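You operate a simulated robot arm through the tools that you are given. There is no shell and no other tool. Be economical: measure what you need, move in short steps, check, and stop when the job is done.

You run a simulated robot arm. Do the job below in one go: nothing can be reset, and whatever is moved stays where it is left.

TASK
Pull the chain tight with the binder.
Fine: keeper clear, lever up, binder ring over the post, lever over till the tell-tale is green, keeper back over it.

Only the result counts: the job must be done as asked and must still hold three seconds after the hand-in. Knocking over, shifting, dropping, spilling or breaking anything else fails it.

THE ROBOT
A 6-joint arm with a two-finger parallel gripper on a trunk, on a base that drives. Base frame: it is fixed to the floor where the robot stands at the start and does not move with it; the origin is under the middle of the robot, x ahead of it, y to its left, z up; the surface under the hand at the start is at about z = 740. Units: mm, degrees, N and s.
With the tool pointing down near the work surface it reaches from about 320 to 700 mm from the robot's upright axis, wherever it stands. Its first joint turns from -166.0 to 166.0 degrees. Places, roughly: binder lever [400, -300, 1000]; chain binder [300, -300, 900]; white keeper [400, -300, 1000]. Payload 4.1 kg.
Tool frame: the origin (TCP) lies between the finger pads and is the grasp point; the fingertips stand 23 mm ahead of it; z points along the fingers, y is the line along which they close. The gripper opens to 94 mm. The fingers are 38 mm wide and 10 mm thick; the gripper's body (54 by 96 mm) begins 39 mm behind the TCP.
Orientation is that of the tool frame in the base frame, as [roll, pitch, yaw] about the fixed x, y, z axes, in that order (R = Rz(yaw) Ry(pitch) Rx(roll)). With the fingers straight down and closing along the base's y, the tool's x points along the base's -x, its y along +y and its z along -z.

THE INTERFACE
- The arm moves only by the tool arm_command. Its argument "deltas" is a list of rows, each a list of 7 numbers: the gripper command, from -1 (shut) to 1 (fully open), values between in proportion, then the shift along the base's x, y, z in cm, then the turn, a rotation vector about the base's x, y, z in rad. In form: [[gripper, tx, ty, tz, wx, wy, wz], ...]. A call has 1 to 20 rows; each row shifts and turns the commanded pose from where the row before left it. A row lasts 0.2 s, in which the tool goes at most 50 mm and 8.6 degrees; a call with a longer step from one row to the next is refused whole, and so is a gripper value outside its range. Where a pose cannot be reached the arm comes as near as it can. A force on the tool above 90 N (or 10 N above the force at the start of the call, whichever is more), or a blocked arm, ends the call early, and 0.2 s more pass. The fingers move at their own pace (about 45 mm/s each) and stop on an object; they squeeze with about 43 N. The grip force told is the motor's: it shows also when the fingers shut on nothing. Time passes only in rows, and 0.2 s behind the last, so rows that do not move let the fingers close. The reply holds the time, the measured pose of the TCP, the force on the tool along the base axes, the opening and the grip force, in the units named above and with some noise, with the torque about the TCP (base axes, N m) and any sound that the robot's microphone picked up, and new pictures: "pictures" is both (left out), scene, wrist or none.
- Cameras (640 x 400 px; columns grow to the right, rows downward): "scene" is now at [7.7, 93.3, 1499.6]; the picture's right is [-0.57, -0.82, 0.00], its down [-0.47, 0.33, -0.82] and it looks along [0.67, -0.47, -0.57] (base axes); focal length 292 px, centre (320, 200). "wrist" rides on the gripper at [86, 16, -74] in the tool frame; the picture's right is [-0.18, 0.98, 0.00], its down [-0.58, -0.11, -0.81] and it looks along [-0.79, -0.15, 0.59] (tool axes); focal length 243 px, centre (320, 200). There is no depth. A picture from a camera that has moved, and an enlarged one, comes with that camera's place and axes in the base frame and with its lens.
- move_column(by): slides the trunk up (or, below 0, down) by that many mm; the arm and the scene camera ride with it, the base frame stays. It gives what a move gives, with no picture.
- drive_base(legs): drives the robot by 1 to 6 legs, each [ahead, turn to the left] in mm and degrees, along the robot's own axes; the way and the turn of a leg run together, so that a leg with both is an arc; at most 1500 mm and 180 degrees a leg. The arm and the cameras ride along, it lands a little off, and it stops where it bumps. It gives what a move gives, and a new picture of the scene camera.
- aim_head(pan, tilt): turns the head with the scene camera to pan (to the left, within 155 degrees either way) and tilt (down, from -29 to 69), counted from straight ahead of the robot. It gives what a move gives, and a new picture of the scene camera.
- zoom(camera, box): a new picture of the part [left, top, right, bottom] of that camera's present view, enlarged. The clock stands still meanwhile.
- finish_job(): hands the job in; it is judged then, once.

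Go step by step. Nothing tells you exact positions but the pictures and the camera data: compare them with the known pose of the tool, close in by small moves and look again before you grip or let go. The budget is 120 turns and 260 pictures, counting those below and the enlarged ones. Unless the task says otherwise, let go and move clear before handing in, and close with one line.

The tools are called after "Emit:" as name(argument=value, ...) on one line, values as JSON. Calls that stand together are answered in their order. arm_command: Moves the arm, as the interface text tells. Its arguments: {"type":"object","properties":{"deltas":{"type":"array","items":{"type":"array","items":{"type":"number"}}},"pictures":{"type":"string","enum":["both","scene","wrist","none"]}},"required":["deltas"]} The other tools are called the same way: move_column (by) slides the trunk up or down; drive_base (legs) drives the base; aim_head (pan, tilt) turns the head that bears the scene camera; zoom (camera, box) takes an enlarged picture of a part of a camera's view; finish_job () hands the job in.

At the start:

```text
time_s: 0.0
position: [414.7, -97.5, 1260.0]
tool_rot: [-179.9, -0.1, 179.8]
ft_force: [-0.4, -0.3, -0.3]
moment: [-0.02, -0.02, 0.0]
width: 93.9
grip_force: 0.1
trunk travel left (down, up): [-450.0, 140.0]
robot x, y, heading: [-4.5, -23.4, -0.0]
head pan, tilt: [-34.6, 34.9]
```

scene: 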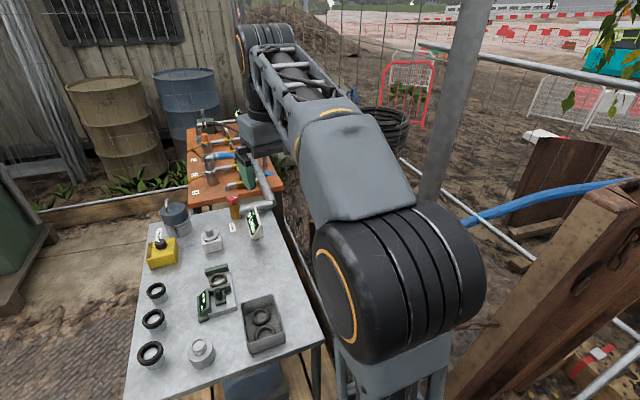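
wrist: 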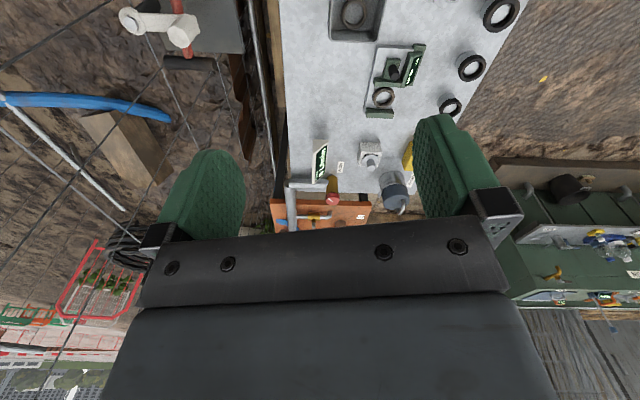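

The arm blocks the scene camera's view of the binder. I will swing the tool to the left and aim the head at the binder.

Emit:
arm_command(deltas=[[1, 0, 4, 0, 0, 0, 0], [1, 0, 4, 0, 0, 0, 0], [1, 0, 4, 0, 0, 0, 0], [1, 0, 4, 0, 0, 0, 0], [1, 0, 4, 0, 0, 0, 0], [1, 0, 4, 0, 0, 0, 0]], pictures="wrist")

Emit:
aim_head(pan=-55, tilt=50)

```text
time_s: 1.4
position: [413.7, 142.7, 1259.6]
tool_rot: [-179.9, -0.1, 179.6]
ft_force: [0.2, 0.0, 0.5]
moment: [0.0, 0.02, 0.01]
width: 94.1
grip_force: 0.1
trunk travel left (down, up): [-450.0, 140.0]
robot x, y, heading: [-9.5, -24.6, -0.1]
head pan, tilt: [-34.6, 34.9]
camera wrist: at [328.7, 159.5, 1333.6], right [0.19, 0.98, 0.0], down [0.58, -0.11, 0.81], along [0.79, -0.15, -0.59], focal length 243 px, centre (320, 200)
```

wrist: 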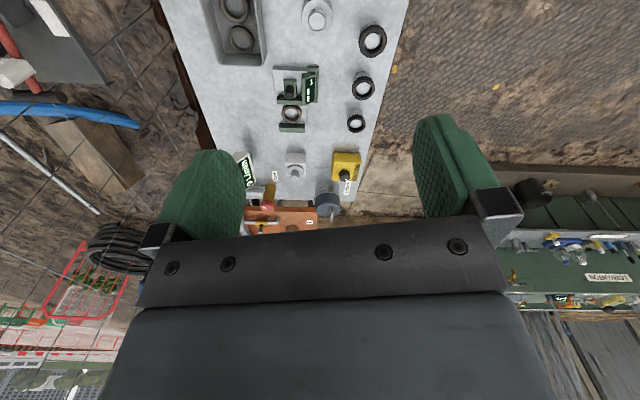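

```text
time_s: 2.2
position: [413.6, 141.0, 1260.0]
tool_rot: [-180.0, 0.0, 179.7]
ft_force: [-0.4, 1.1, -0.1]
moment: [-0.01, 0.01, 0.02]
width: 94.2
grip_force: 0.0
trunk travel left (down, up): [-450.0, 140.0]
robot x, y, heading: [-3.9, -29.4, 0.0]
head pan, tilt: [-55.0, 50.0]
camera scene: at [-20.6, 80.3, 1477.8], right [-0.82, -0.57, 0.0], down [-0.44, 0.63, -0.64], along [0.37, -0.53, -0.77], focal length 292 px, centre (320, 200)
```

scene: 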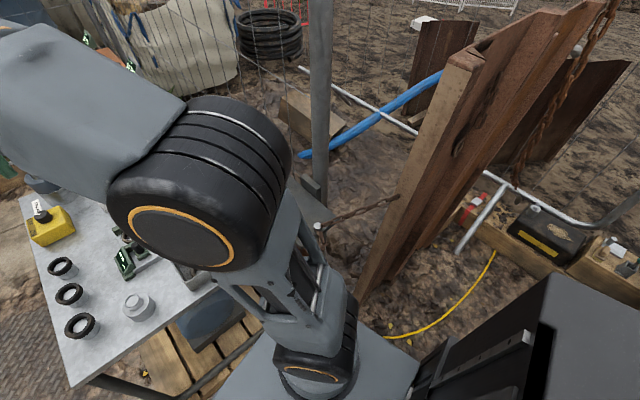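

The arm's base still hides the binder, so I will back off a bit for a better view.

Emit:
drive_base(legs=[[-350, 0]])

Emit:
aim_head(pan=-35, tilt=35)

```text
time_s: 4.5
position: [63.1, 140.5, 1260.2]
tool_rot: [180.0, 0.0, 179.4]
ft_force: [0.3, 0.3, -0.2]
moment: [0.0, 0.01, 0.03]
width: 94.1
grip_force: 0.0
trunk travel left (down, up): [-450.0, 140.0]
robot x, y, heading: [-356.8, -23.0, -0.1]
head pan, tilt: [-55.0, 50.0]
camera scene: at [-371.8, 81.0, 1477.8], right [-0.82, -0.57, 0.0], down [-0.44, 0.63, -0.64], along [0.37, -0.53, -0.77], focal length 292 px, centre (320, 200)
```

scene: 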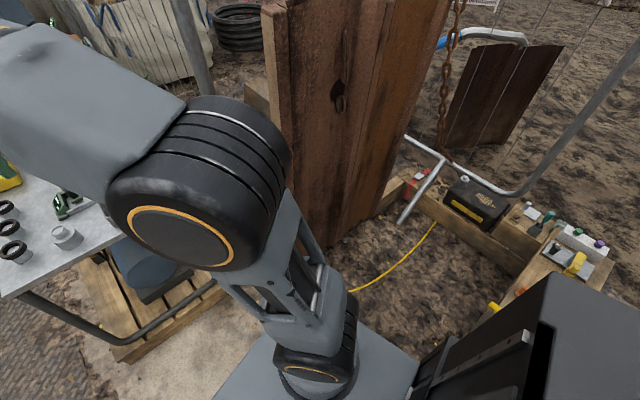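

```text
time_s: 5.3
position: [63.8, 140.9, 1259.5]
tool_rot: [-179.9, 0.1, 179.4]
ft_force: [-0.1, 0.0, -0.2]
moment: [-0.06, 0.01, 0.0]
width: 94.1
grip_force: 0.0
trunk travel left (down, up): [-450.0, 140.0]
robot x, y, heading: [-356.1, -25.5, -0.5]
head pan, tilt: [-35.0, 35.0]
camera scene: at [-343.6, 93.5, 1499.4], right [-0.58, -0.82, 0.0], down [-0.47, 0.33, -0.82], along [0.67, -0.47, -0.57], focal length 292 px, centre (320, 200)
```

scene: 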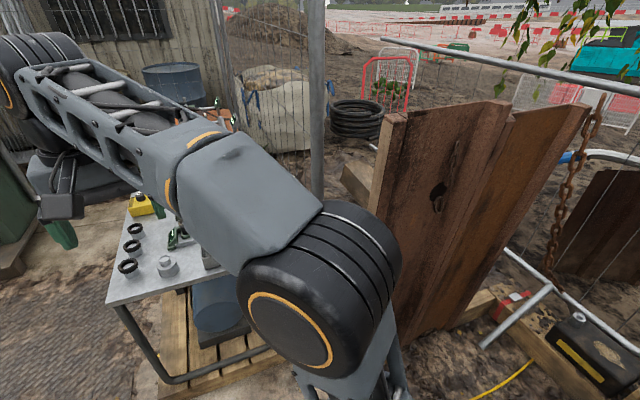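

A wooden board blocks the view from here. I'll drive back and turn the wrist camera toward the binder instead.

Emit:
drive_base(legs=[[352, 0]])

Emit:
arm_command(deltas=[[1, 0, -0.5, 0, 0, 0, -0.143], [1, 0, -0.5, 0, 0, 0, -0.143], [1, 0, -0.5, 0, 0, 0, -0.143], [1, 0, -0.5, 0, 0, 0, -0.143], [1, 0, -0.5, 0, 0, 0, -0.143], [1, 0, -0.5, 0, 0, 0, -0.143], [1, 0, -0.5, 0, 0, 0, -0.143], [1, 0, -0.5, 0, 0, 0, -0.143], [1, 0, -0.5, 0, 0, 0, -0.143], [1, 0, -0.5, 0, 0, 0, -0.143], [1, 0, -0.5, 0, 0, 0, -0.143]], pictures="wrist")

```text
time_s: 7.6
position: [414.8, 138.6, 1259.4]
tool_rot: [-180.0, -0.1, 179.3]
ft_force: [0.6, 0.6, 0.4]
moment: [-0.03, 0.02, 0.0]
width: 93.9
grip_force: 0.1
trunk travel left (down, up): [-450.0, 140.0]
robot x, y, heading: [-9.8, -22.2, -0.2]
head pan, tilt: [-35.0, 35.0]
camera scene: at [7.9, 91.7, 1499.5], right [-0.58, -0.82, 0.0], down [-0.47, 0.33, -0.82], along [0.67, -0.47, -0.57], focal length 292 px, centre (320, 200)
```

scene: 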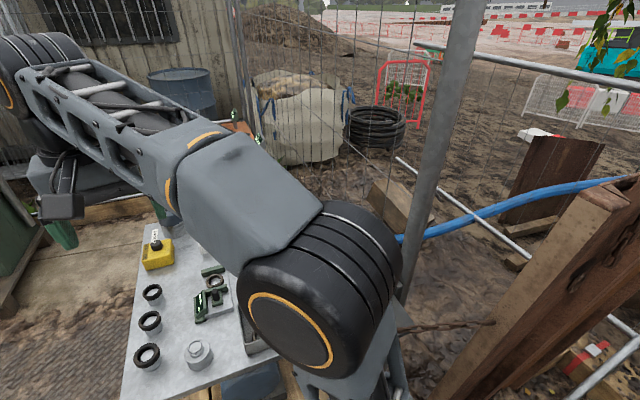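

```text
time_s: 10.0
position: [414.0, 83.6, 1260.8]
tool_rot: [180.0, 0.0, 89.1]
ft_force: [0.6, -0.6, -1.3]
moment: [0.01, 0.02, 0.0]
width: 94.2
grip_force: 0.2
trunk travel left (down, up): [-450.0, 140.0]
robot x, y, heading: [-5.9, -24.9, -0.3]
head pan, tilt: [-35.0, 35.0]
camera wrist: at [433.3, 169.6, 1333.7], right [0.98, -0.2, 0.0], down [-0.12, -0.58, 0.81], along [-0.16, -0.79, -0.59], focal length 243 px, centre (320, 200)
```

wrist: 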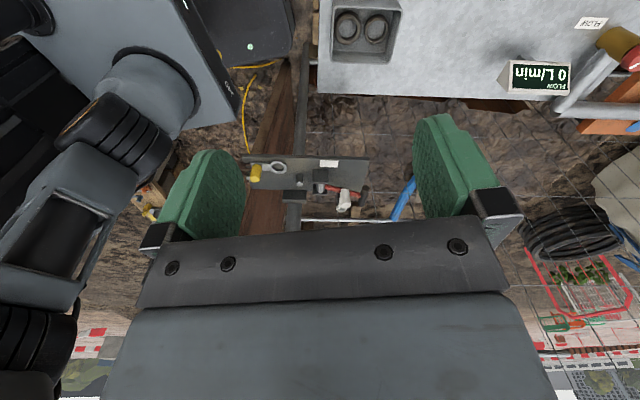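

The binder plate appears between the fingers, upside down in this view. I'll enlarge it.

Emit:
zoom(camera="wrist", box=[220, 130, 400, 240])

```text
3.56 times, centred on (310, 185) of wrist
camera zoom: at [433.3, 169.6, 1333.7], right [0.98, -0.2, 0.0], down [-0.12, -0.58, 0.81], along [-0.16, -0.79, -0.59], focal length 863 px, centre (356, 253)
```

zoom: 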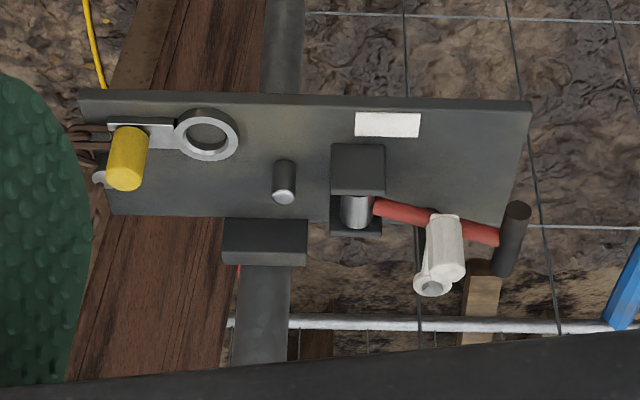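

The plate is a horizontal deck: yellow-knobbed ring at the chain end (left), upright post in the middle, pivot block, red lever and white keeper at right. I'll move closer.

Emit:
arm_command(deltas=[[1, -1, -2, -2, 0, 0, 0], [1, -1, -2, -2, 0, 0, 0], [1, -1, -2, -2, 0, 0, 0], [1, -1, -2, -2, 0, 0, 0], [1, -1, -2, -2, 0, 0, 0]], pictures="wrist")

Emit:
zoom(camera="wrist", box=[220, 100, 440, 238])

Emit:
zoom(camera="scene", box=[380, 260, 520, 360])

```text
time_s: 11.2
position: [364.6, -16.4, 1158.8]
tool_rot: [-180.0, 0.0, 89.3]
ft_force: [0.1, -0.3, -0.6]
moment: [0.0, 0.05, -0.03]
width: 94.1
grip_force: 0.2
trunk travel left (down, up): [-450.0, 140.0]
robot x, y, heading: [-5.2, -22.8, -0.3]
head pan, tilt: [-35.0, 35.0]
camera wrist: at [382.5, 70.0, 1233.0], right [0.98, -0.2, 0.0], down [-0.12, -0.58, 0.81], along [-0.16, -0.79, -0.59], focal length 243 px, centre (320, 200)
```

wrist: 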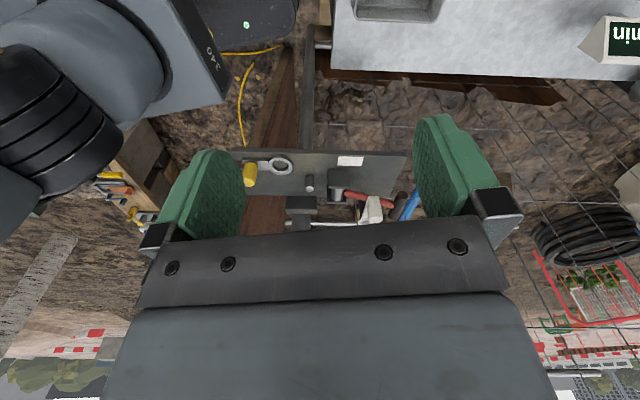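

```text
2.90 times, centred on (330, 169) of wrist
camera zoom: at [382.5, 70.0, 1233.0], right [0.98, -0.2, 0.0], down [-0.12, -0.58, 0.81], along [-0.16, -0.79, -0.59], focal length 703 px, centre (291, 290)
```

zoom: 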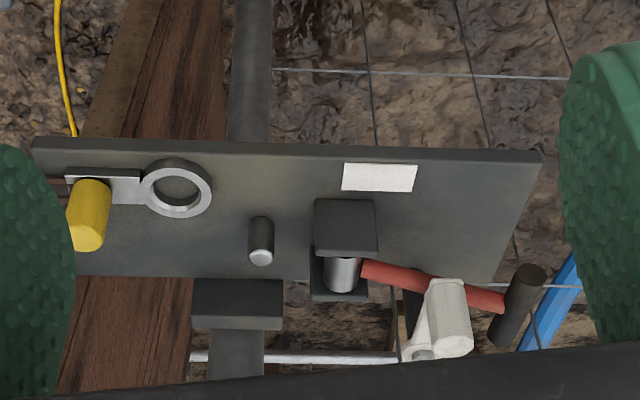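

```text
4.00 times, centred on (450, 310) of scene
camera zoom: at [7.6, 91.6, 1499.5], right [-0.58, -0.82, 0.0], down [-0.47, 0.33, -0.82], along [0.67, -0.47, -0.57], focal length 1166 px, centre (-200, -240)
```

zoom: 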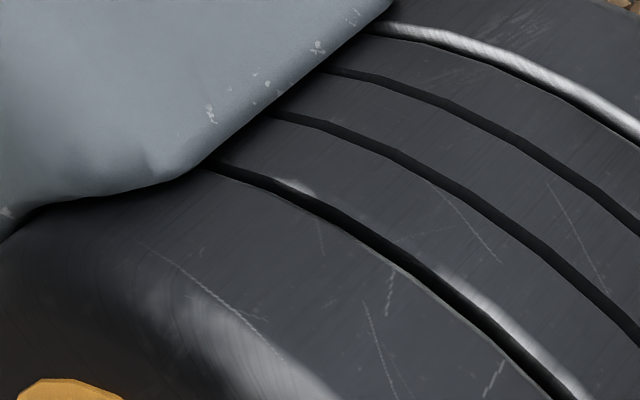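

The post tip triangulates to about (300, -248, 969), and the deck is level at around z≈930. I'll move above it for a steeper, unobstructed look.

Emit:
arm_command(deltas=[[1, 0.4, -2, 0.8, 0, 0, 0], [1, 0.4, -2, 0.8, 0, 0, 0], [1, 0.4, -2, 0.8, 0, 0, 0], [1, 0.4, -2, 0.8, 0, 0, 0], [1, 0.4, -2, 0.8, 0, 0, 0], [1, 0.4, -2, 0.8, 0, 0, 0], [1, 0.4, -2, 0.8, 0, 0, 0], [1, 0.4, -2, 0.8, 0, 0, 0]], pictures="wrist")

Emit:
zoom(camera="wrist", box=[190, 40, 440, 196])

```text
time_s: 13.0
position: [397.3, -177.2, 1223.1]
tool_rot: [-180.0, 0.0, 89.2]
ft_force: [-0.5, -0.1, 0.2]
moment: [0.02, -0.06, 0.0]
width: 93.7
grip_force: 0.0
trunk travel left (down, up): [-450.0, 140.0]
robot x, y, heading: [-7.7, -24.3, -0.4]
head pan, tilt: [-35.0, 35.0]
camera wrist: at [415.1, -91.0, 1297.5], right [0.98, -0.2, 0.0], down [-0.12, -0.58, 0.81], along [-0.16, -0.79, -0.59], focal length 243 px, centre (320, 200)
```

wrist: 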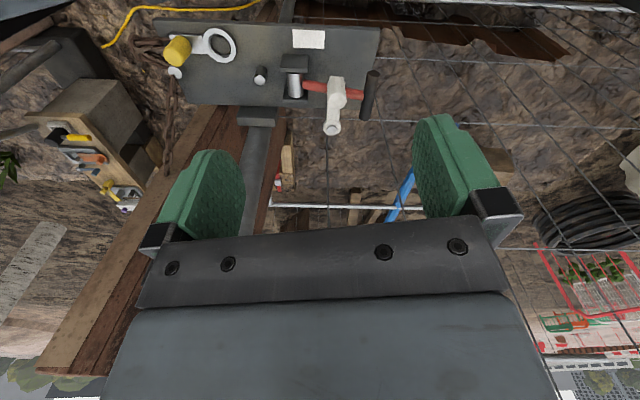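

```text
2.56 times, centred on (315, 118) of wrist
camera zoom: at [415.1, -91.0, 1297.5], right [0.98, -0.2, 0.0], down [-0.12, -0.58, 0.81], along [-0.16, -0.79, -0.59], focal length 621 px, centre (333, 410)
```

zoom: 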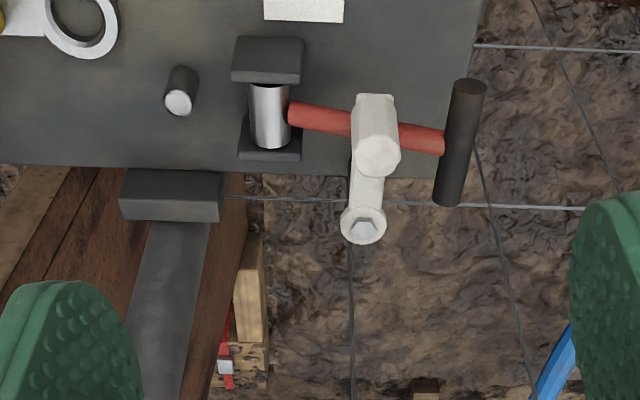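

Layout (approximate):
- keeper bolt at (389, -302, 1018), with its knob at (405, -244, 1011–1043)
- T-bar of the lever at (441, -272, 1008)
- ring at (262, -195, 953)
- yellow knob at (225, -183), top at about 997

The yellow knob is too near the arm axis, so I'll back off 130 mm, keep the tool over the keeper and take another look.

Emit:
drive_base(legs=[[-130, 0]])

Emit:
arm_command(deltas=[[1, 3, 0, -2, 0, 0, 0], [1, 3, 0, -2, 0, 0, 0], [1, 3, 0, -2, 0, 0, 0], [1, 3, 0, -2, 0, 0, 0]], pictures="wrist")

Emit:
zoom(camera="wrist", box=[160, 0, 448, 180])

```text
time_s: 14.3
position: [265.4, -177.3, 1222.9]
tool_rot: [180.0, 0.0, 89.2]
ft_force: [-0.4, -0.4, 0.5]
moment: [0.0, 0.02, -0.02]
width: 93.9
grip_force: 0.2
trunk travel left (down, up): [-450.0, 140.0]
robot x, y, heading: [-135.9, -26.5, -0.3]
head pan, tilt: [-35.0, 35.0]
camera scene: at [-122.9, 92.5, 1499.5], right [-0.58, -0.81, 0.0], down [-0.47, 0.33, -0.82], along [0.67, -0.47, -0.57], focal length 292 px, centre (320, 200)
```

scene: 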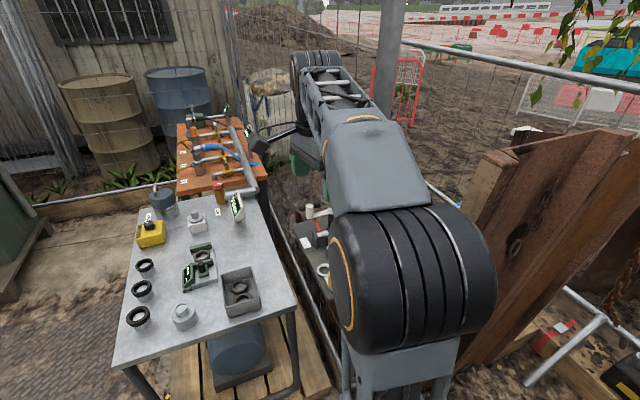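

```text
time_s: 15.3
position: [388.3, -176.4, 1143.3]
tool_rot: [179.9, 0.0, 89.1]
ft_force: [-0.7, -0.9, -0.7]
moment: [0.0, -0.03, -0.02]
width: 94.0
grip_force: 0.1
trunk travel left (down, up): [-450.0, 140.0]
robot x, y, heading: [-131.5, -24.4, -0.5]
head pan, tilt: [-35.0, 35.0]
camera wrist: at [405.9, -90.7, 1217.3], right [0.98, -0.2, 0.0], down [-0.12, -0.58, 0.81], along [-0.16, -0.79, -0.59], focal length 243 px, centre (320, 200)
```

wrist: 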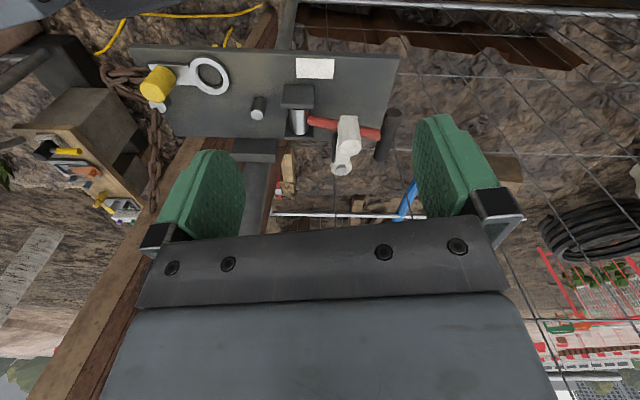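

```text
2.22 times, centred on (304, 90) of wrist
camera zoom: at [405.9, -90.7, 1217.3], right [0.98, -0.2, 0.0], down [-0.12, -0.58, 0.81], along [-0.16, -0.79, -0.59], focal length 539 px, centre (356, 444)
```

zoom: 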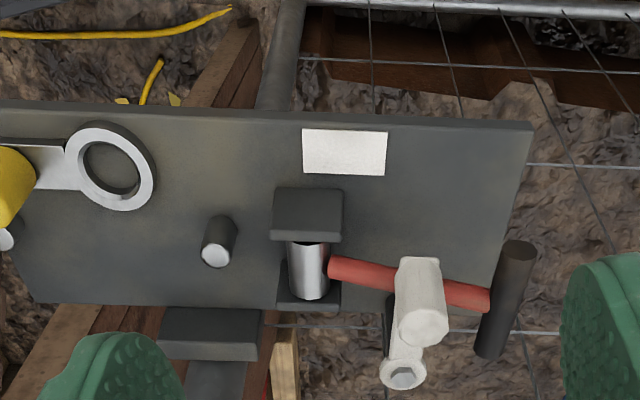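

The deck sits turned about -16.5° about z, and all the parts agree with that. I'll align the gripper with it, half-open, above the keeper knob.

Emit:
arm_command(deltas=[[0, 0.4, -1.4, -1.3, 0, 0, -0.068], [0, 0.4, -1.4, -1.3, 0, 0, -0.068], [0, 0.4, -1.4, -1.3, 0, 0, -0.068], [0, 0.4, -1.4, -1.3, 0, 0, -0.068], [0, 0, -1.4, -0.3, 0, 0, 0], [0, 0, 0, 0, 0, 0, 0]], pictures="wrist")

Emit:
zoom(camera="wrist", box=[180, 0, 470, 232])

```text
time_s: 16.7
position: [403.2, -246.7, 1088.2]
tool_rot: [-180.0, 0.0, 73.6]
ft_force: [-0.2, -0.7, 0.3]
moment: [0.04, -0.02, 0.0]
width: 46.7
grip_force: 0.1
trunk travel left (down, up): [-450.0, 140.0]
robot x, y, heading: [-132.7, -22.5, -0.3]
head pan, tilt: [-35.0, 35.0]
camera wrist: at [443.6, -168.2, 1162.5], right [0.89, -0.45, 0.0], down [-0.27, -0.53, 0.81], along [-0.37, -0.72, -0.59], focal length 243 px, centre (320, 200)
```

wrist: 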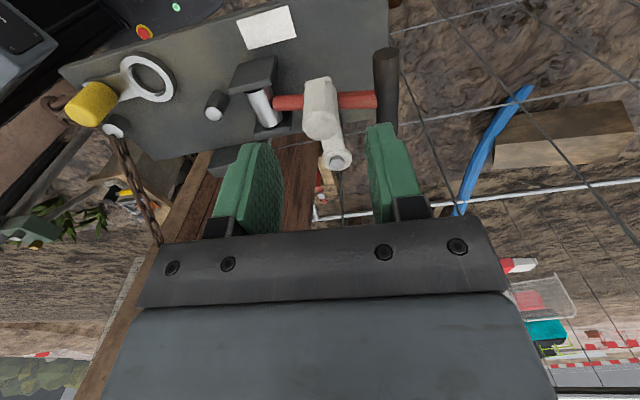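

```text
1.72 times, centred on (325, 116) of wrist
camera zoom: at [443.6, -168.2, 1162.5], right [0.89, -0.45, 0.0], down [-0.27, -0.53, 0.81], along [-0.37, -0.72, -0.59], focal length 418 px, centre (311, 345)
```

zoom: 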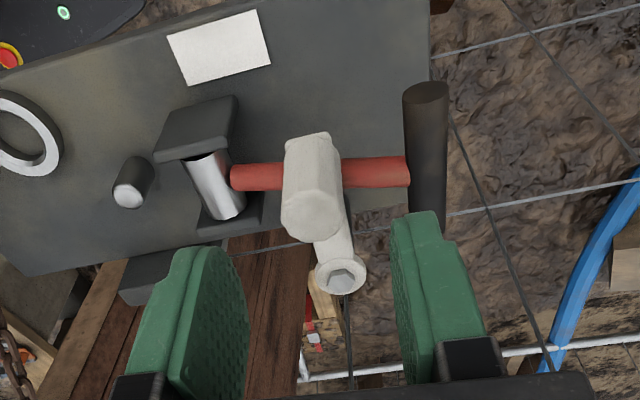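

Aligned over the knob. I'll descend so the tips stop above the T-bar, then close.

Emit:
arm_command(deltas=[[0, 0, 0, -1.5, 0, 0, 0], [0, 0, 0, -1.5, 0, 0, 0], [0, 0, 0, -1.4, 0, 0, 0], [-1, 0, 0, 0, 0, 0, 0], [-1, 0, 0, 0, 0, 0, 0], [-1, 0, 0, 0, 0, 0, 0]], pictures="wrist")

Emit:
zoom(camera="wrist", box=[180, 0, 470, 232])

```text
time_s: 18.1
position: [402.3, -246.8, 1044.5]
tool_rot: [179.9, 0.1, 73.6]
ft_force: [-2.6, 0.4, -1.3]
moment: [0.0, -0.02, 0.09]
width: 20.8
grip_force: 44.5
trunk travel left (down, up): [-450.0, 140.0]
robot x, y, heading: [-132.1, -23.6, -0.7]
head pan, tilt: [-35.0, 35.0]
camera wrist: at [444.0, -167.8, 1117.8], right [0.89, -0.45, 0.0], down [-0.27, -0.53, 0.81], along [-0.37, -0.72, -0.59], focal length 243 px, centre (320, 200)
```

wrist: 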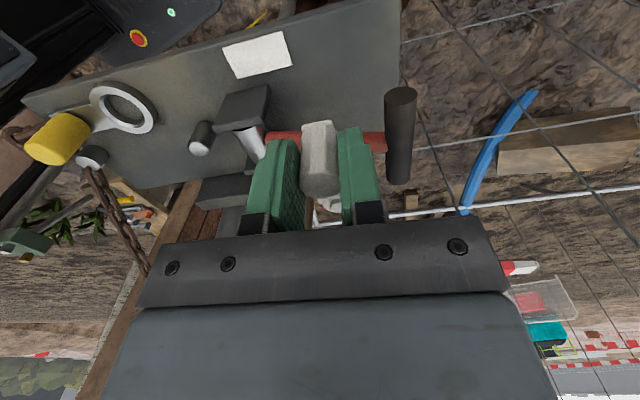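

```text
1.72 times, centred on (325, 116) of wrist
camera zoom: at [444.0, -167.8, 1117.8], right [0.89, -0.45, 0.0], down [-0.27, -0.53, 0.81], along [-0.37, -0.72, -0.59], focal length 418 px, centre (311, 345)
```

zoom: 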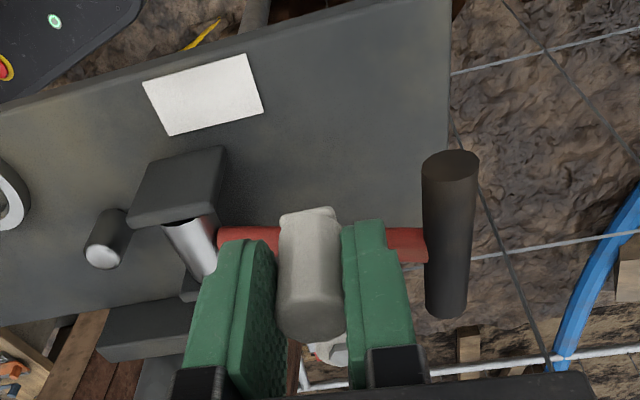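

The knob is gripped. I'll swing it counter-clockwise (toward -x) about the bolt, starting with a short test.

Emit:
arm_command(deltas=[[-1, -0.785, 0.14, 0, 0, 0, 0.14], [-1, -0.8, 0.03, 0, 0, 0, 0.14]], pictures="wrist")

```text
time_s: 18.7
position: [386.4, -244.7, 1044.2]
tool_rot: [-179.9, 0.0, 89.6]
ft_force: [-1.5, 3.8, -5.2]
moment: [-0.34, -0.12, -0.12]
width: 20.4
grip_force: 44.7
trunk travel left (down, up): [-450.0, 140.0]
robot x, y, heading: [-135.1, -29.3, -0.1]
head pan, tilt: [-35.0, 35.0]
camera wrist: at [404.2, -158.0, 1117.8], right [0.98, -0.19, 0.0], down [-0.11, -0.58, 0.81], along [-0.15, -0.79, -0.59], focal length 243 px, centre (320, 200)
```

wrist: 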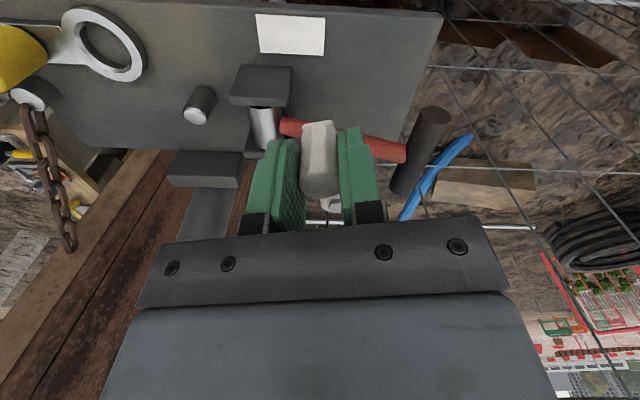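

It swings freely. Continuing to about 164° of bearing, holding the yaw over the last part to keep the wrist camera away from the upright pole.

Emit:
arm_command(deltas=[[-1, -0.794, -0.081, 0, 0, 0, 0.14], [-1, -0.775, -0.19, 0, 0, 0, 0.14], [-1, -0.741, -0.296, 0, 0, 0, 0.14], [-1, -0.692, -0.397, 0, 0, 0, 0.14], [-1, -0.631, -0.489, 0, 0, 0, 0.14], [-1, -0.556, -0.572, 0, 0, 0, 0.14], [-1, -0.471, -0.644, 0, 0, 0, 0], [-1, -0.377, -0.703, 0, 0, 0, 0], [-1, -0.276, -0.749, 0, 0, 0, 0]], pictures="wrist")

```text
time_s: 20.7
position: [336.9, -275.5, 1044.2]
tool_rot: [180.0, -0.3, 138.2]
ft_force: [2.2, 58.7, -17.1]
moment: [-0.08, 0.14, 0.33]
width: 21.1
grip_force: 44.8
trunk travel left (down, up): [-450.0, 140.0]
robot x, y, heading: [-135.8, -22.5, 0.1]
head pan, tilt: [-35.0, 35.0]
camera wrist: at [283.7, -205.9, 1118.6], right [0.79, 0.61, 0.0], down [0.36, -0.47, 0.8], along [0.49, -0.64, -0.6], focal length 243 px, centre (320, 200)
```

wrist: 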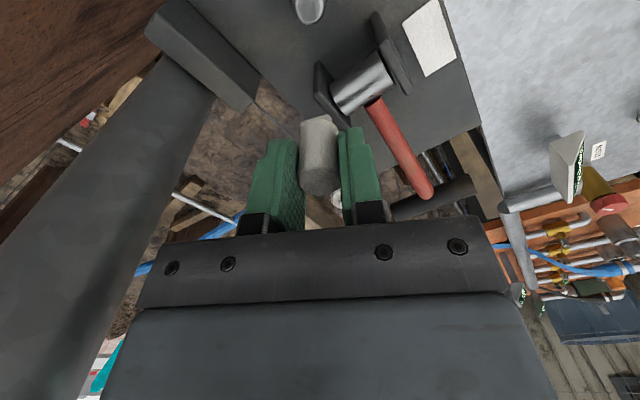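

The keeper came to a stop at about 153°, well clear of the lever. I'll relax the load, open slightly and rise.

Emit:
arm_command(deltas=[[-1, 0.1, 0.6, 0, 0, 0, 0], [-1, 0, 0.3, 0, 0, 0, 0], [-0.1, 0, 0, 0, 0, 0, 0], [-0.1, 0, 0, 0, 0, 0, 0], [-0.1, 0, 0, 1.5, 0, 0, 0], [-0.1, 0, 0, 2, 0, 0, 0], [-0.1, 0, 0, 2.5, 0, 0, 0], [-0.1, 0, 0, 3, 0, 0, 0]], pictures="wrist")

```text
time_s: 22.5
position: [333.8, -276.0, 1135.2]
tool_rot: [-179.9, 0.1, 137.7]
ft_force: [-0.4, -0.3, 0.4]
moment: [0.0, -0.03, -0.04]
width: 42.3
grip_force: 0.0
trunk travel left (down, up): [-450.0, 140.0]
robot x, y, heading: [-135.8, -23.2, -0.3]
head pan, tilt: [-35.0, 35.0]
camera wrist: at [281.6, -205.8, 1209.1], right [0.8, 0.6, 0.0], down [0.36, -0.47, 0.81], along [0.49, -0.64, -0.59], focal length 243 px, centre (320, 200)
```

wrist: 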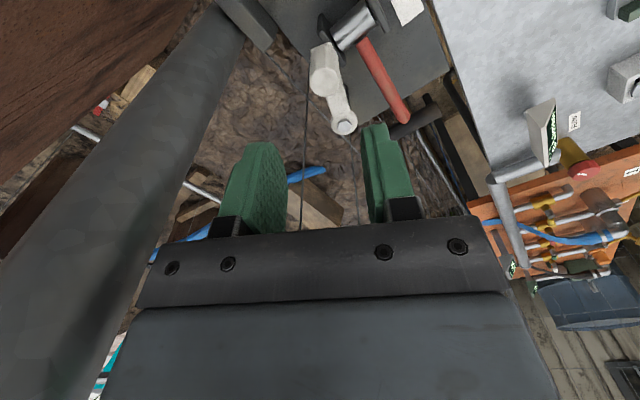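

The keeper stays clear. Next, the lever: I'll hover over the +y' end of the T-bar to check its place.

Emit:
arm_command(deltas=[[-0.1, 1.28, 0.36, 0, 0, 0, -0.1245], [-0.1, 1.28, 0.36, 0, 0, 0, -0.1245], [-0.1, 1.28, 0.36, 0, 0, 0, -0.1245], [-0.1, 1.28, 0.36, -0.5, 0, 0, -0.1245], [-0.1, 1.28, 0.36, -0.8, 0, 0, -0.1245], [-0.1, 1.28, 0.36, -0.8, 0, 0, -0.1245], [-0.1, 1.28, 0.36, -0.8, 0, 0, -0.1245], [-0.1, 1.28, 0.36, -0.8, 0, 0, -0.1245], [-0.1, 1.28, 0.36, -0.8, 0, 0, -0.1245]], pictures="wrist")

Emit:
zoom(camera="wrist", box=[180, 0, 470, 232])

```text
time_s: 24.5
position: [450.1, -244.4, 1089.4]
tool_rot: [179.9, 0.0, 73.5]
ft_force: [0.7, -0.2, 0.2]
moment: [-0.01, -0.02, -0.02]
width: 42.1
grip_force: 0.2
trunk travel left (down, up): [-450.0, 140.0]
robot x, y, heading: [-137.3, -22.0, -0.2]
head pan, tilt: [-35.0, 35.0]
camera wrist: at [490.8, -166.3, 1163.5], right [0.89, -0.46, 0.0], down [-0.27, -0.53, 0.81], along [-0.37, -0.72, -0.59], focal length 243 px, centre (320, 200)
```

wrist: 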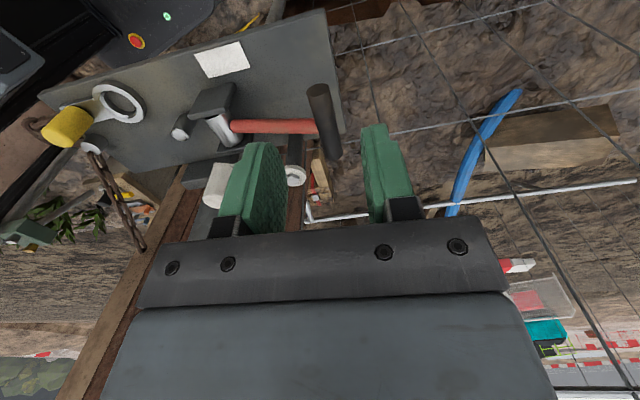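

```text
1.72 times, centred on (325, 116) of wrist
camera zoom: at [490.8, -166.3, 1163.5], right [0.89, -0.46, 0.0], down [-0.27, -0.53, 0.81], along [-0.37, -0.72, -0.59], focal length 418 px, centre (311, 345)
```

zoom: 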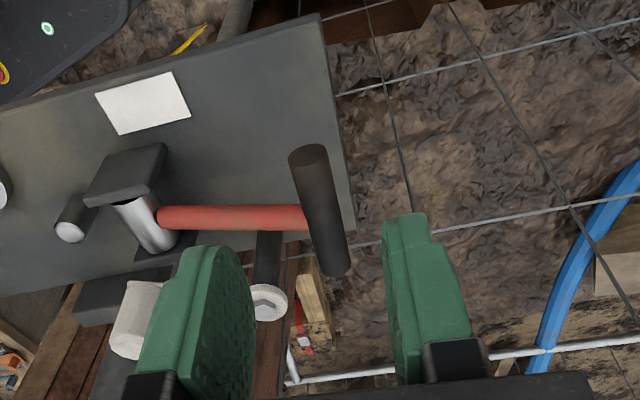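

The T-bar is level along y', running from (448.5, -246) to (436, -302) at z≈1006. I'll go down around its near end, staying clear of the red lever, and grip.

Emit:
arm_command(deltas=[[-0.1, 0.05, 0.4, -2, 0, 0, 0], [-0.1, 0, 0, -2, 0, 0, 0], [-0.1, 0, 0, -2, 0, 0, 0], [-0.1, 0, 0, -1.8, 0, 0, 0], [-0.1, 0, 0, 0, 0, 0, 0], [-1, 0, 0, 0, 0, 0, 0], [-1, 0, 0, 0, 0, 0, 0], [-1, 0, 0, 0, 0, 0, 0]], pictures="wrist")

Emit:
zoom(camera="wrist", box=[180, 0, 470, 232])

```text
time_s: 26.3
position: [451.1, -239.5, 1011.6]
tool_rot: [-179.9, 0.0, 73.6]
ft_force: [-4.1, 1.3, -1.1]
moment: [0.11, -0.01, 0.58]
width: 16.2
grip_force: 44.7
trunk travel left (down, up): [-450.0, 140.0]
robot x, y, heading: [-136.7, -24.6, -0.5]
head pan, tilt: [-35.0, 35.0]
camera wrist: at [490.7, -161.5, 1085.5], right [0.89, -0.45, 0.0], down [-0.27, -0.53, 0.81], along [-0.37, -0.72, -0.59], focal length 243 px, centre (320, 200)
```

wrist: 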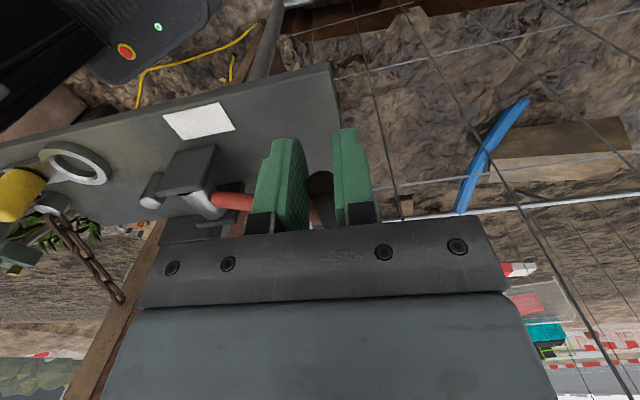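

```text
1.72 times, centred on (325, 116) of wrist
camera zoom: at [490.7, -161.5, 1085.5], right [0.89, -0.45, 0.0], down [-0.27, -0.53, 0.81], along [-0.37, -0.72, -0.59], focal length 418 px, centre (311, 345)
```

zoom: 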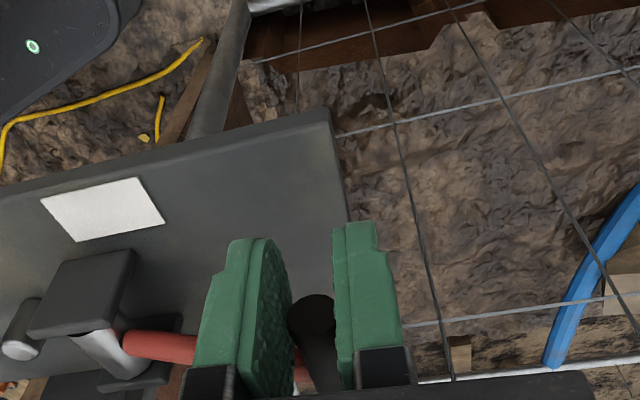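

Gripped. I'll start the arc upward about the drum (axis about (349, -246, 978), radius about 100) with two small steps.

Emit:
arm_command(deltas=[[-1, -0.326, 0.097, 0.99, 0, 0, 0], [-1, -0.43, 0.128, 0.96, 0, 0, 0]], pictures="wrist")

```text
time_s: 26.9
position: [442.1, -238.3, 1030.5]
tool_rot: [-180.0, 0.0, 73.6]
ft_force: [-3.1, -0.9, -9.0]
moment: [-0.34, -0.39, 0.64]
width: 16.2
grip_force: 44.4
trunk travel left (down, up): [-450.0, 140.0]
robot x, y, heading: [-135.1, -27.0, -0.2]
head pan, tilt: [-35.0, 35.0]
camera wrist: at [483.3, -159.7, 1104.5], right [0.89, -0.45, 0.0], down [-0.27, -0.53, 0.81], along [-0.37, -0.72, -0.59], focal length 243 px, centre (320, 200)
```

wrist: 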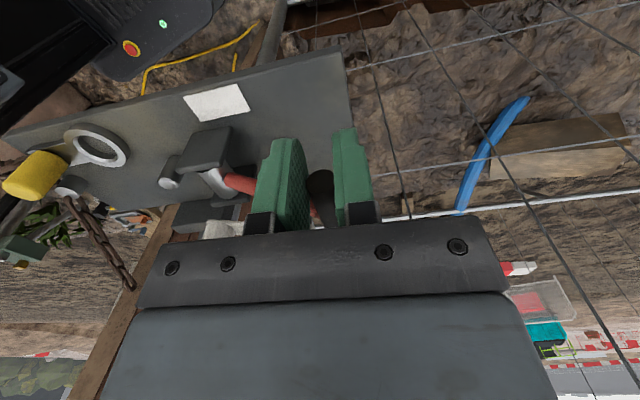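

It follows well. Continuing to about 76°.

Emit:
arm_command(deltas=[[-1, -0.518, 0.153, 0.9, 0, 0, 0], [-1, -0.604, 0.179, 0.84, 0, 0, 0], [-1, -0.69, 0.204, 0.77, 0, 0, 0], [-1, -0.758, 0.224, 0.69, 0, 0, 0], [-1, -0.825, 0.244, 0.6, 0, 0, 0], [-1, -0.882, 0.261, 0.51, 0, 0, 0], [-1, -0.93, 0.275, 0.41, 0, 0, 0], [-1, -0.969, 0.287, 0.31, 0, 0, 0]], pictures="wrist")

Emit:
zoom(camera="wrist", box=[180, 0, 470, 232])

```text
time_s: 28.7
position: [380.1, -221.5, 1084.0]
tool_rot: [179.8, 0.0, 73.5]
ft_force: [5.6, -18.1, 20.6]
moment: [-0.87, -0.27, 0.74]
width: 15.9
grip_force: 45.2
trunk travel left (down, up): [-450.0, 140.0]
robot x, y, heading: [-137.9, -26.5, -0.6]
head pan, tilt: [-35.0, 35.0]
camera wrist: at [420.7, -143.8, 1157.1], right [0.89, -0.46, 0.0], down [-0.27, -0.53, 0.81], along [-0.37, -0.72, -0.59], focal length 243 px, centre (320, 200)
```

wrist: 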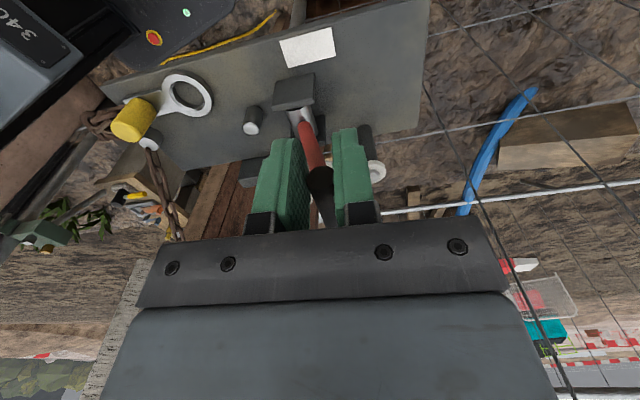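

```text
1.72 times, centred on (325, 116) of wrist
camera zoom: at [420.7, -143.8, 1157.1], right [0.89, -0.46, 0.0], down [-0.27, -0.53, 0.81], along [-0.37, -0.72, -0.59], focal length 418 px, centre (311, 345)
```

zoom: 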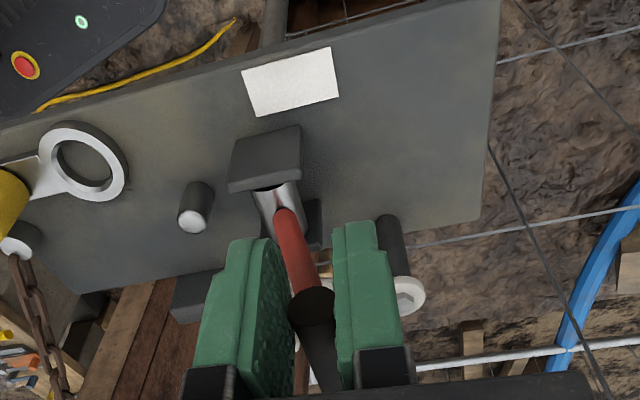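

The lever follows, with a mild outward radial load, so I'll correct the radius a little and continue to vertical.

Emit:
arm_command(deltas=[[-1, -0.97, 0.285, 0.4, 0, 0, 0], [-1, -1.0, 0.29, 0.25, 0, 0, 0]], pictures="wrist")

Emit:
zoom(camera="wrist", box=[180, 0, 470, 232])

```text
time_s: 29.3
position: [360.8, -216.3, 1085.8]
tool_rot: [-179.8, -0.2, 73.4]
ft_force: [0.5, -20.2, 3.9]
moment: [-0.61, -0.34, 0.61]
width: 16.1
grip_force: 44.7
trunk travel left (down, up): [-450.0, 140.0]
robot x, y, heading: [-134.9, -25.9, -0.5]
head pan, tilt: [-35.0, 35.0]
camera wrist: at [401.2, -138.8, 1159.7], right [0.89, -0.46, 0.0], down [-0.27, -0.53, 0.81], along [-0.37, -0.72, -0.59], focal length 243 px, centre (320, 200)
```

wrist: 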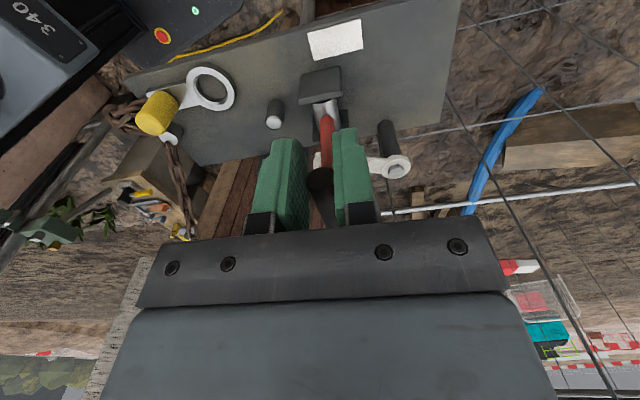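

```text
1.72 times, centred on (325, 116) of wrist
camera zoom: at [401.2, -138.8, 1159.7], right [0.89, -0.46, 0.0], down [-0.27, -0.53, 0.81], along [-0.37, -0.72, -0.59], focal length 418 px, centre (311, 345)
```

zoom: 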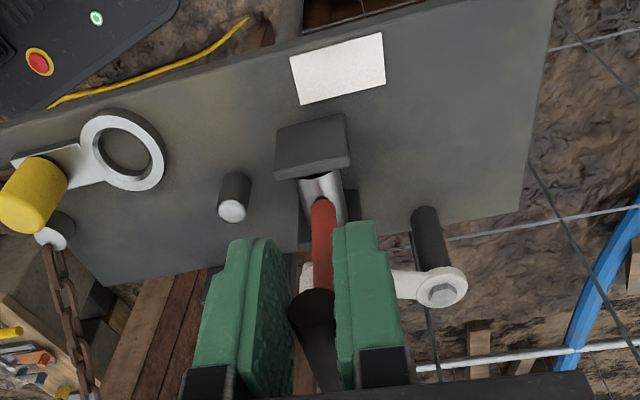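

The lever is nearly upright. I'll go one more small step, easing y, to feel for a stop.

Emit:
arm_command(deltas=[[-1, -0.5, 0.0, 0.05, 0, 0, 0], [-1, -0.5, 0.05, 0.0, 0, 0, 0], [-1, 0, 0, 0, 0, 0, 0]], pictures="wrist")

Emit:
zoom(camera="wrist", box=[180, 0, 470, 232])

```text
time_s: 30.1
position: [352.5, -214.6, 1087.1]
tool_rot: [-179.9, -0.1, 73.8]
ft_force: [13.1, -17.0, -7.3]
moment: [0.11, -0.2, 0.83]
width: 16.0
grip_force: 45.1
trunk travel left (down, up): [-450.0, 140.0]
robot x, y, heading: [-132.2, -23.4, -0.4]
head pan, tilt: [-35.0, 35.0]
camera wrist: at [394.0, -137.0, 1160.2], right [0.89, -0.45, 0.0], down [-0.27, -0.53, 0.81], along [-0.37, -0.72, -0.59], focal length 243 px, centre (320, 200)
```

wrist: 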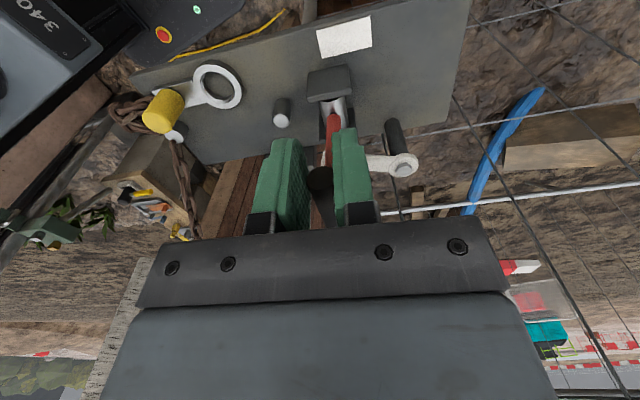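

```text
1.72 times, centred on (325, 116) of wrist
camera zoom: at [394.0, -137.0, 1160.2], right [0.89, -0.45, 0.0], down [-0.27, -0.53, 0.81], along [-0.37, -0.72, -0.59], focal length 418 px, centre (311, 345)
```

zoom: 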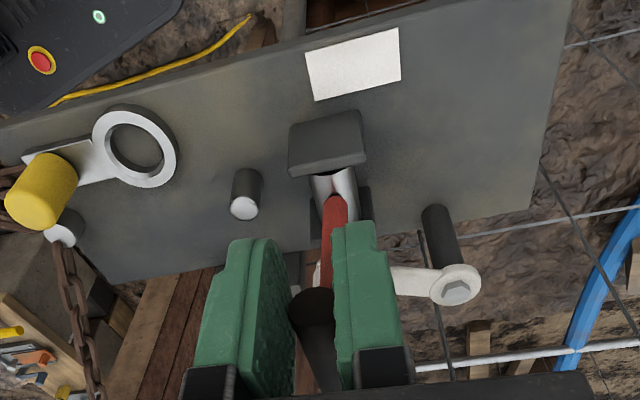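

It reached its stop, upright. I'll ease back, let go and see whether it stays.

Emit:
arm_command(deltas=[[-1, 0.1, -0.3, 0, 0, 0, 0], [-0.4, 0, 0, 0, 0, 0, 0], [-0.2, 0, 0, 0, 0, 0, 0], [-0.2, 0, 0, 1.5, 0, 0, 0], [-0.2, 0, 0, 2.5, 0, 0, 0], [-0.2, 0, 0.5, 2, 0, 0, 0], [-0.2, -0.5, 1.5, 2, 0, 0, 0], [-0.2, -0.5, 2, 1, 0, 0, 0]], pictures="wrist")

Emit:
zoom(camera="wrist", box=[160, 0, 480, 200])

```text
time_s: 31.9
position: [341.9, -177.5, 1178.9]
tool_rot: [179.9, -0.1, 73.6]
ft_force: [-0.1, -0.2, -0.5]
moment: [-0.04, -0.03, 0.0]
width: 37.7
grip_force: 0.0
trunk travel left (down, up): [-450.0, 140.0]
robot x, y, heading: [-137.5, -24.2, -0.4]
head pan, tilt: [-35.0, 35.0]
camera wrist: at [383.1, -98.9, 1252.8], right [0.89, -0.45, 0.0], down [-0.27, -0.53, 0.81], along [-0.37, -0.72, -0.59], focal length 243 px, centre (320, 200)
```

wrist: 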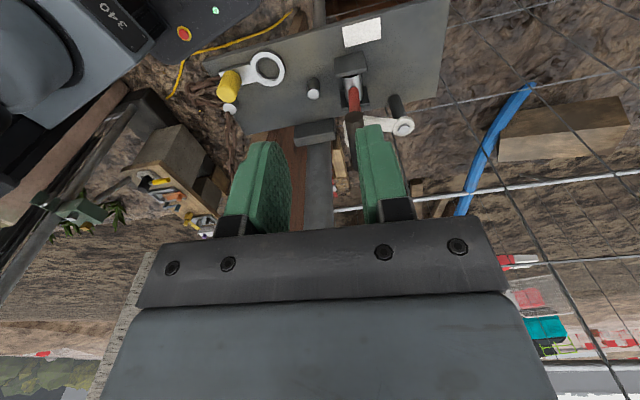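

```text
2.00 times, centred on (320, 100) of wrist
camera zoom: at [383.1, -98.9, 1252.8], right [0.89, -0.45, 0.0], down [-0.27, -0.53, 0.81], along [-0.37, -0.72, -0.59], focal length 485 px, centre (320, 400)
```

zoom: 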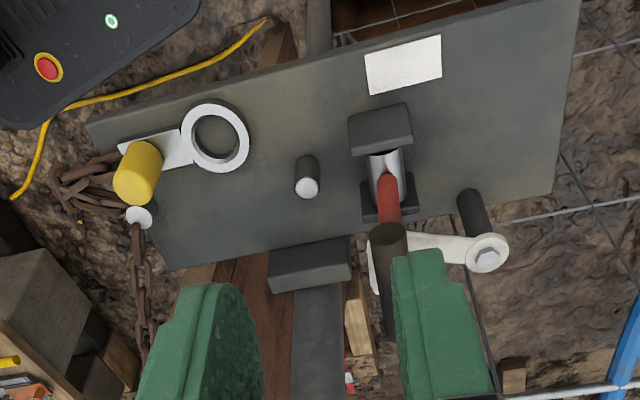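

The lever stays up and the keeper stays clear. The yellow knob is at (221, -184, 962–997), the ring at (262, -197) and the post at (300, -243). Moving above the yellow knob.

Emit:
arm_command(deltas=[[0.1, -2.42, -0.13, -1, 0, 0, 0], [0.1, -2.42, -0.13, -2, 0, 0, 0], [0.1, -2.42, -0.13, -2.9, 0, 0, 0], [0.1, -2.42, -0.13, -4, 0, 0, 0], [0.1, -2.42, -0.13, -4, 0, 0, 0], [0.1, 0, 0, 0, 0, 0, 0]], pictures="wrist")

Emit:
zoom(camera="wrist", box=[180, 0, 470, 232])

```text
time_s: 33.3
position: [221.7, -183.7, 1038.5]
tool_rot: [-179.9, 0.0, 73.7]
ft_force: [0.0, -0.2, -0.5]
moment: [0.02, 0.04, 0.03]
width: 51.4
grip_force: 0.0
trunk travel left (down, up): [-450.0, 140.0]
robot x, y, heading: [-134.4, -26.6, -0.1]
head pan, tilt: [-35.0, 35.0]
camera wrist: at [261.2, -105.3, 1112.5], right [0.89, -0.45, 0.0], down [-0.27, -0.53, 0.81], along [-0.37, -0.72, -0.59], focal length 243 px, centre (320, 200)
```

wrist: 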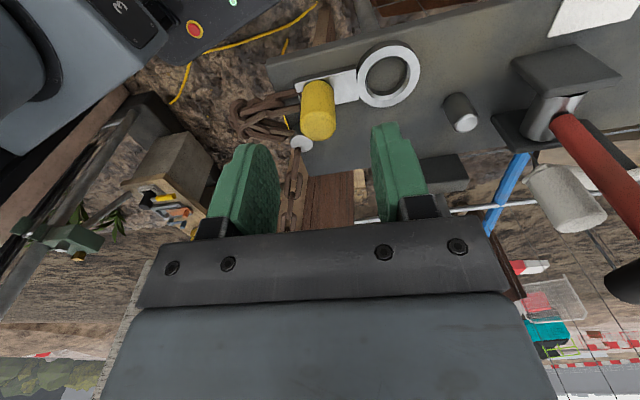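

```text
1.72 times, centred on (325, 116) of wrist
camera zoom: at [261.2, -105.3, 1112.5], right [0.89, -0.45, 0.0], down [-0.27, -0.53, 0.81], along [-0.37, -0.72, -0.59], focal length 418 px, centre (311, 345)
```

zoom: 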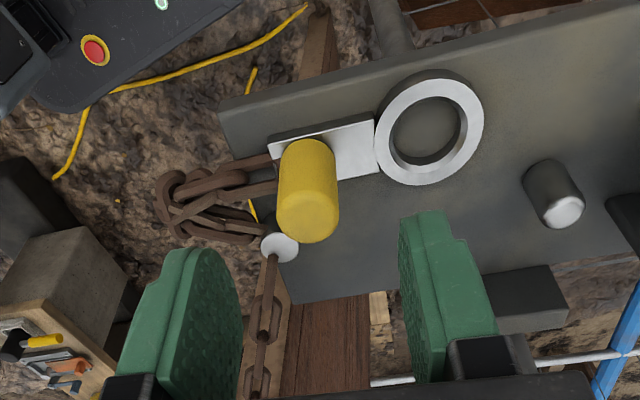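

Refined: knob centre about (218.5, -187), top at about 992. I'll descend and grip.

Emit:
arm_command(deltas=[[0.1, -0.25, -0.1, -2, 0, 0, 0], [0.1, 0, 0, -2, 0, 0, 0], [0.1, 0, 0, -1.2, 0, 0, 0], [0.1, 0, 0, 0, 0, 0, 0], [-1, 0, 0, 0, 0, 0, 0], [-1, 0, 0, 0, 0, 0, 0], [-1, 0, 0, 0, 0, 0, 0]], pictures="wrist")

Emit:
zoom(camera="wrist", box=[180, 0, 470, 232])

```text
time_s: 34.9
position: [218.2, -184.9, 988.5]
tool_rot: [-179.9, 0.0, 73.6]
ft_force: [0.7, 0.4, 0.8]
moment: [0.03, 0.02, -0.03]
width: 20.5
grip_force: 43.1
trunk travel left (down, up): [-450.0, 140.0]
robot x, y, heading: [-136.5, -23.2, -0.4]
head pan, tilt: [-35.0, 35.0]
camera wrist: at [259.3, -105.9, 1061.5], right [0.89, -0.45, 0.0], down [-0.27, -0.53, 0.81], along [-0.37, -0.72, -0.59], focal length 243 px, centre (320, 200)
```

wrist: 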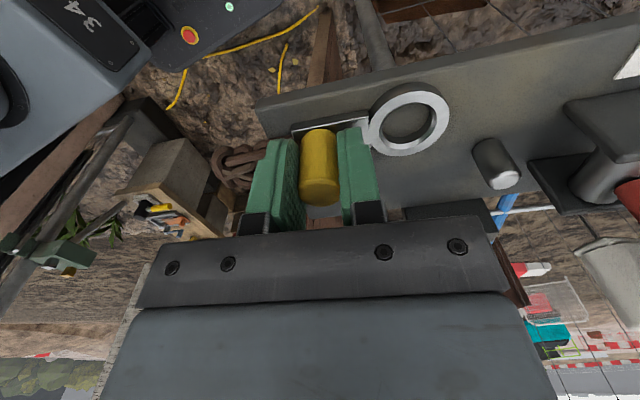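

```text
1.72 times, centred on (325, 116) of wrist
camera zoom: at [259.3, -105.9, 1061.5], right [0.89, -0.45, 0.0], down [-0.27, -0.53, 0.81], along [-0.37, -0.72, -0.59], focal length 418 px, centre (311, 345)
```

zoom: 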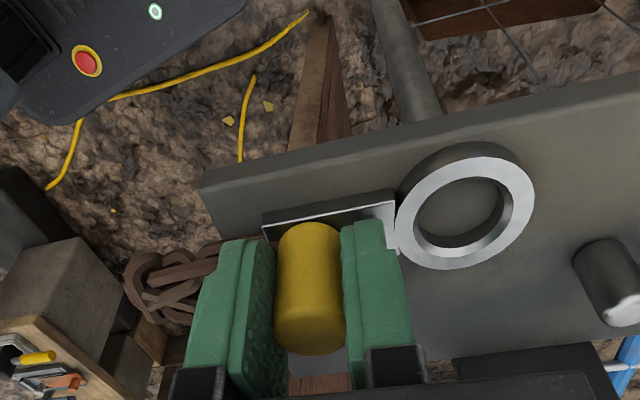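

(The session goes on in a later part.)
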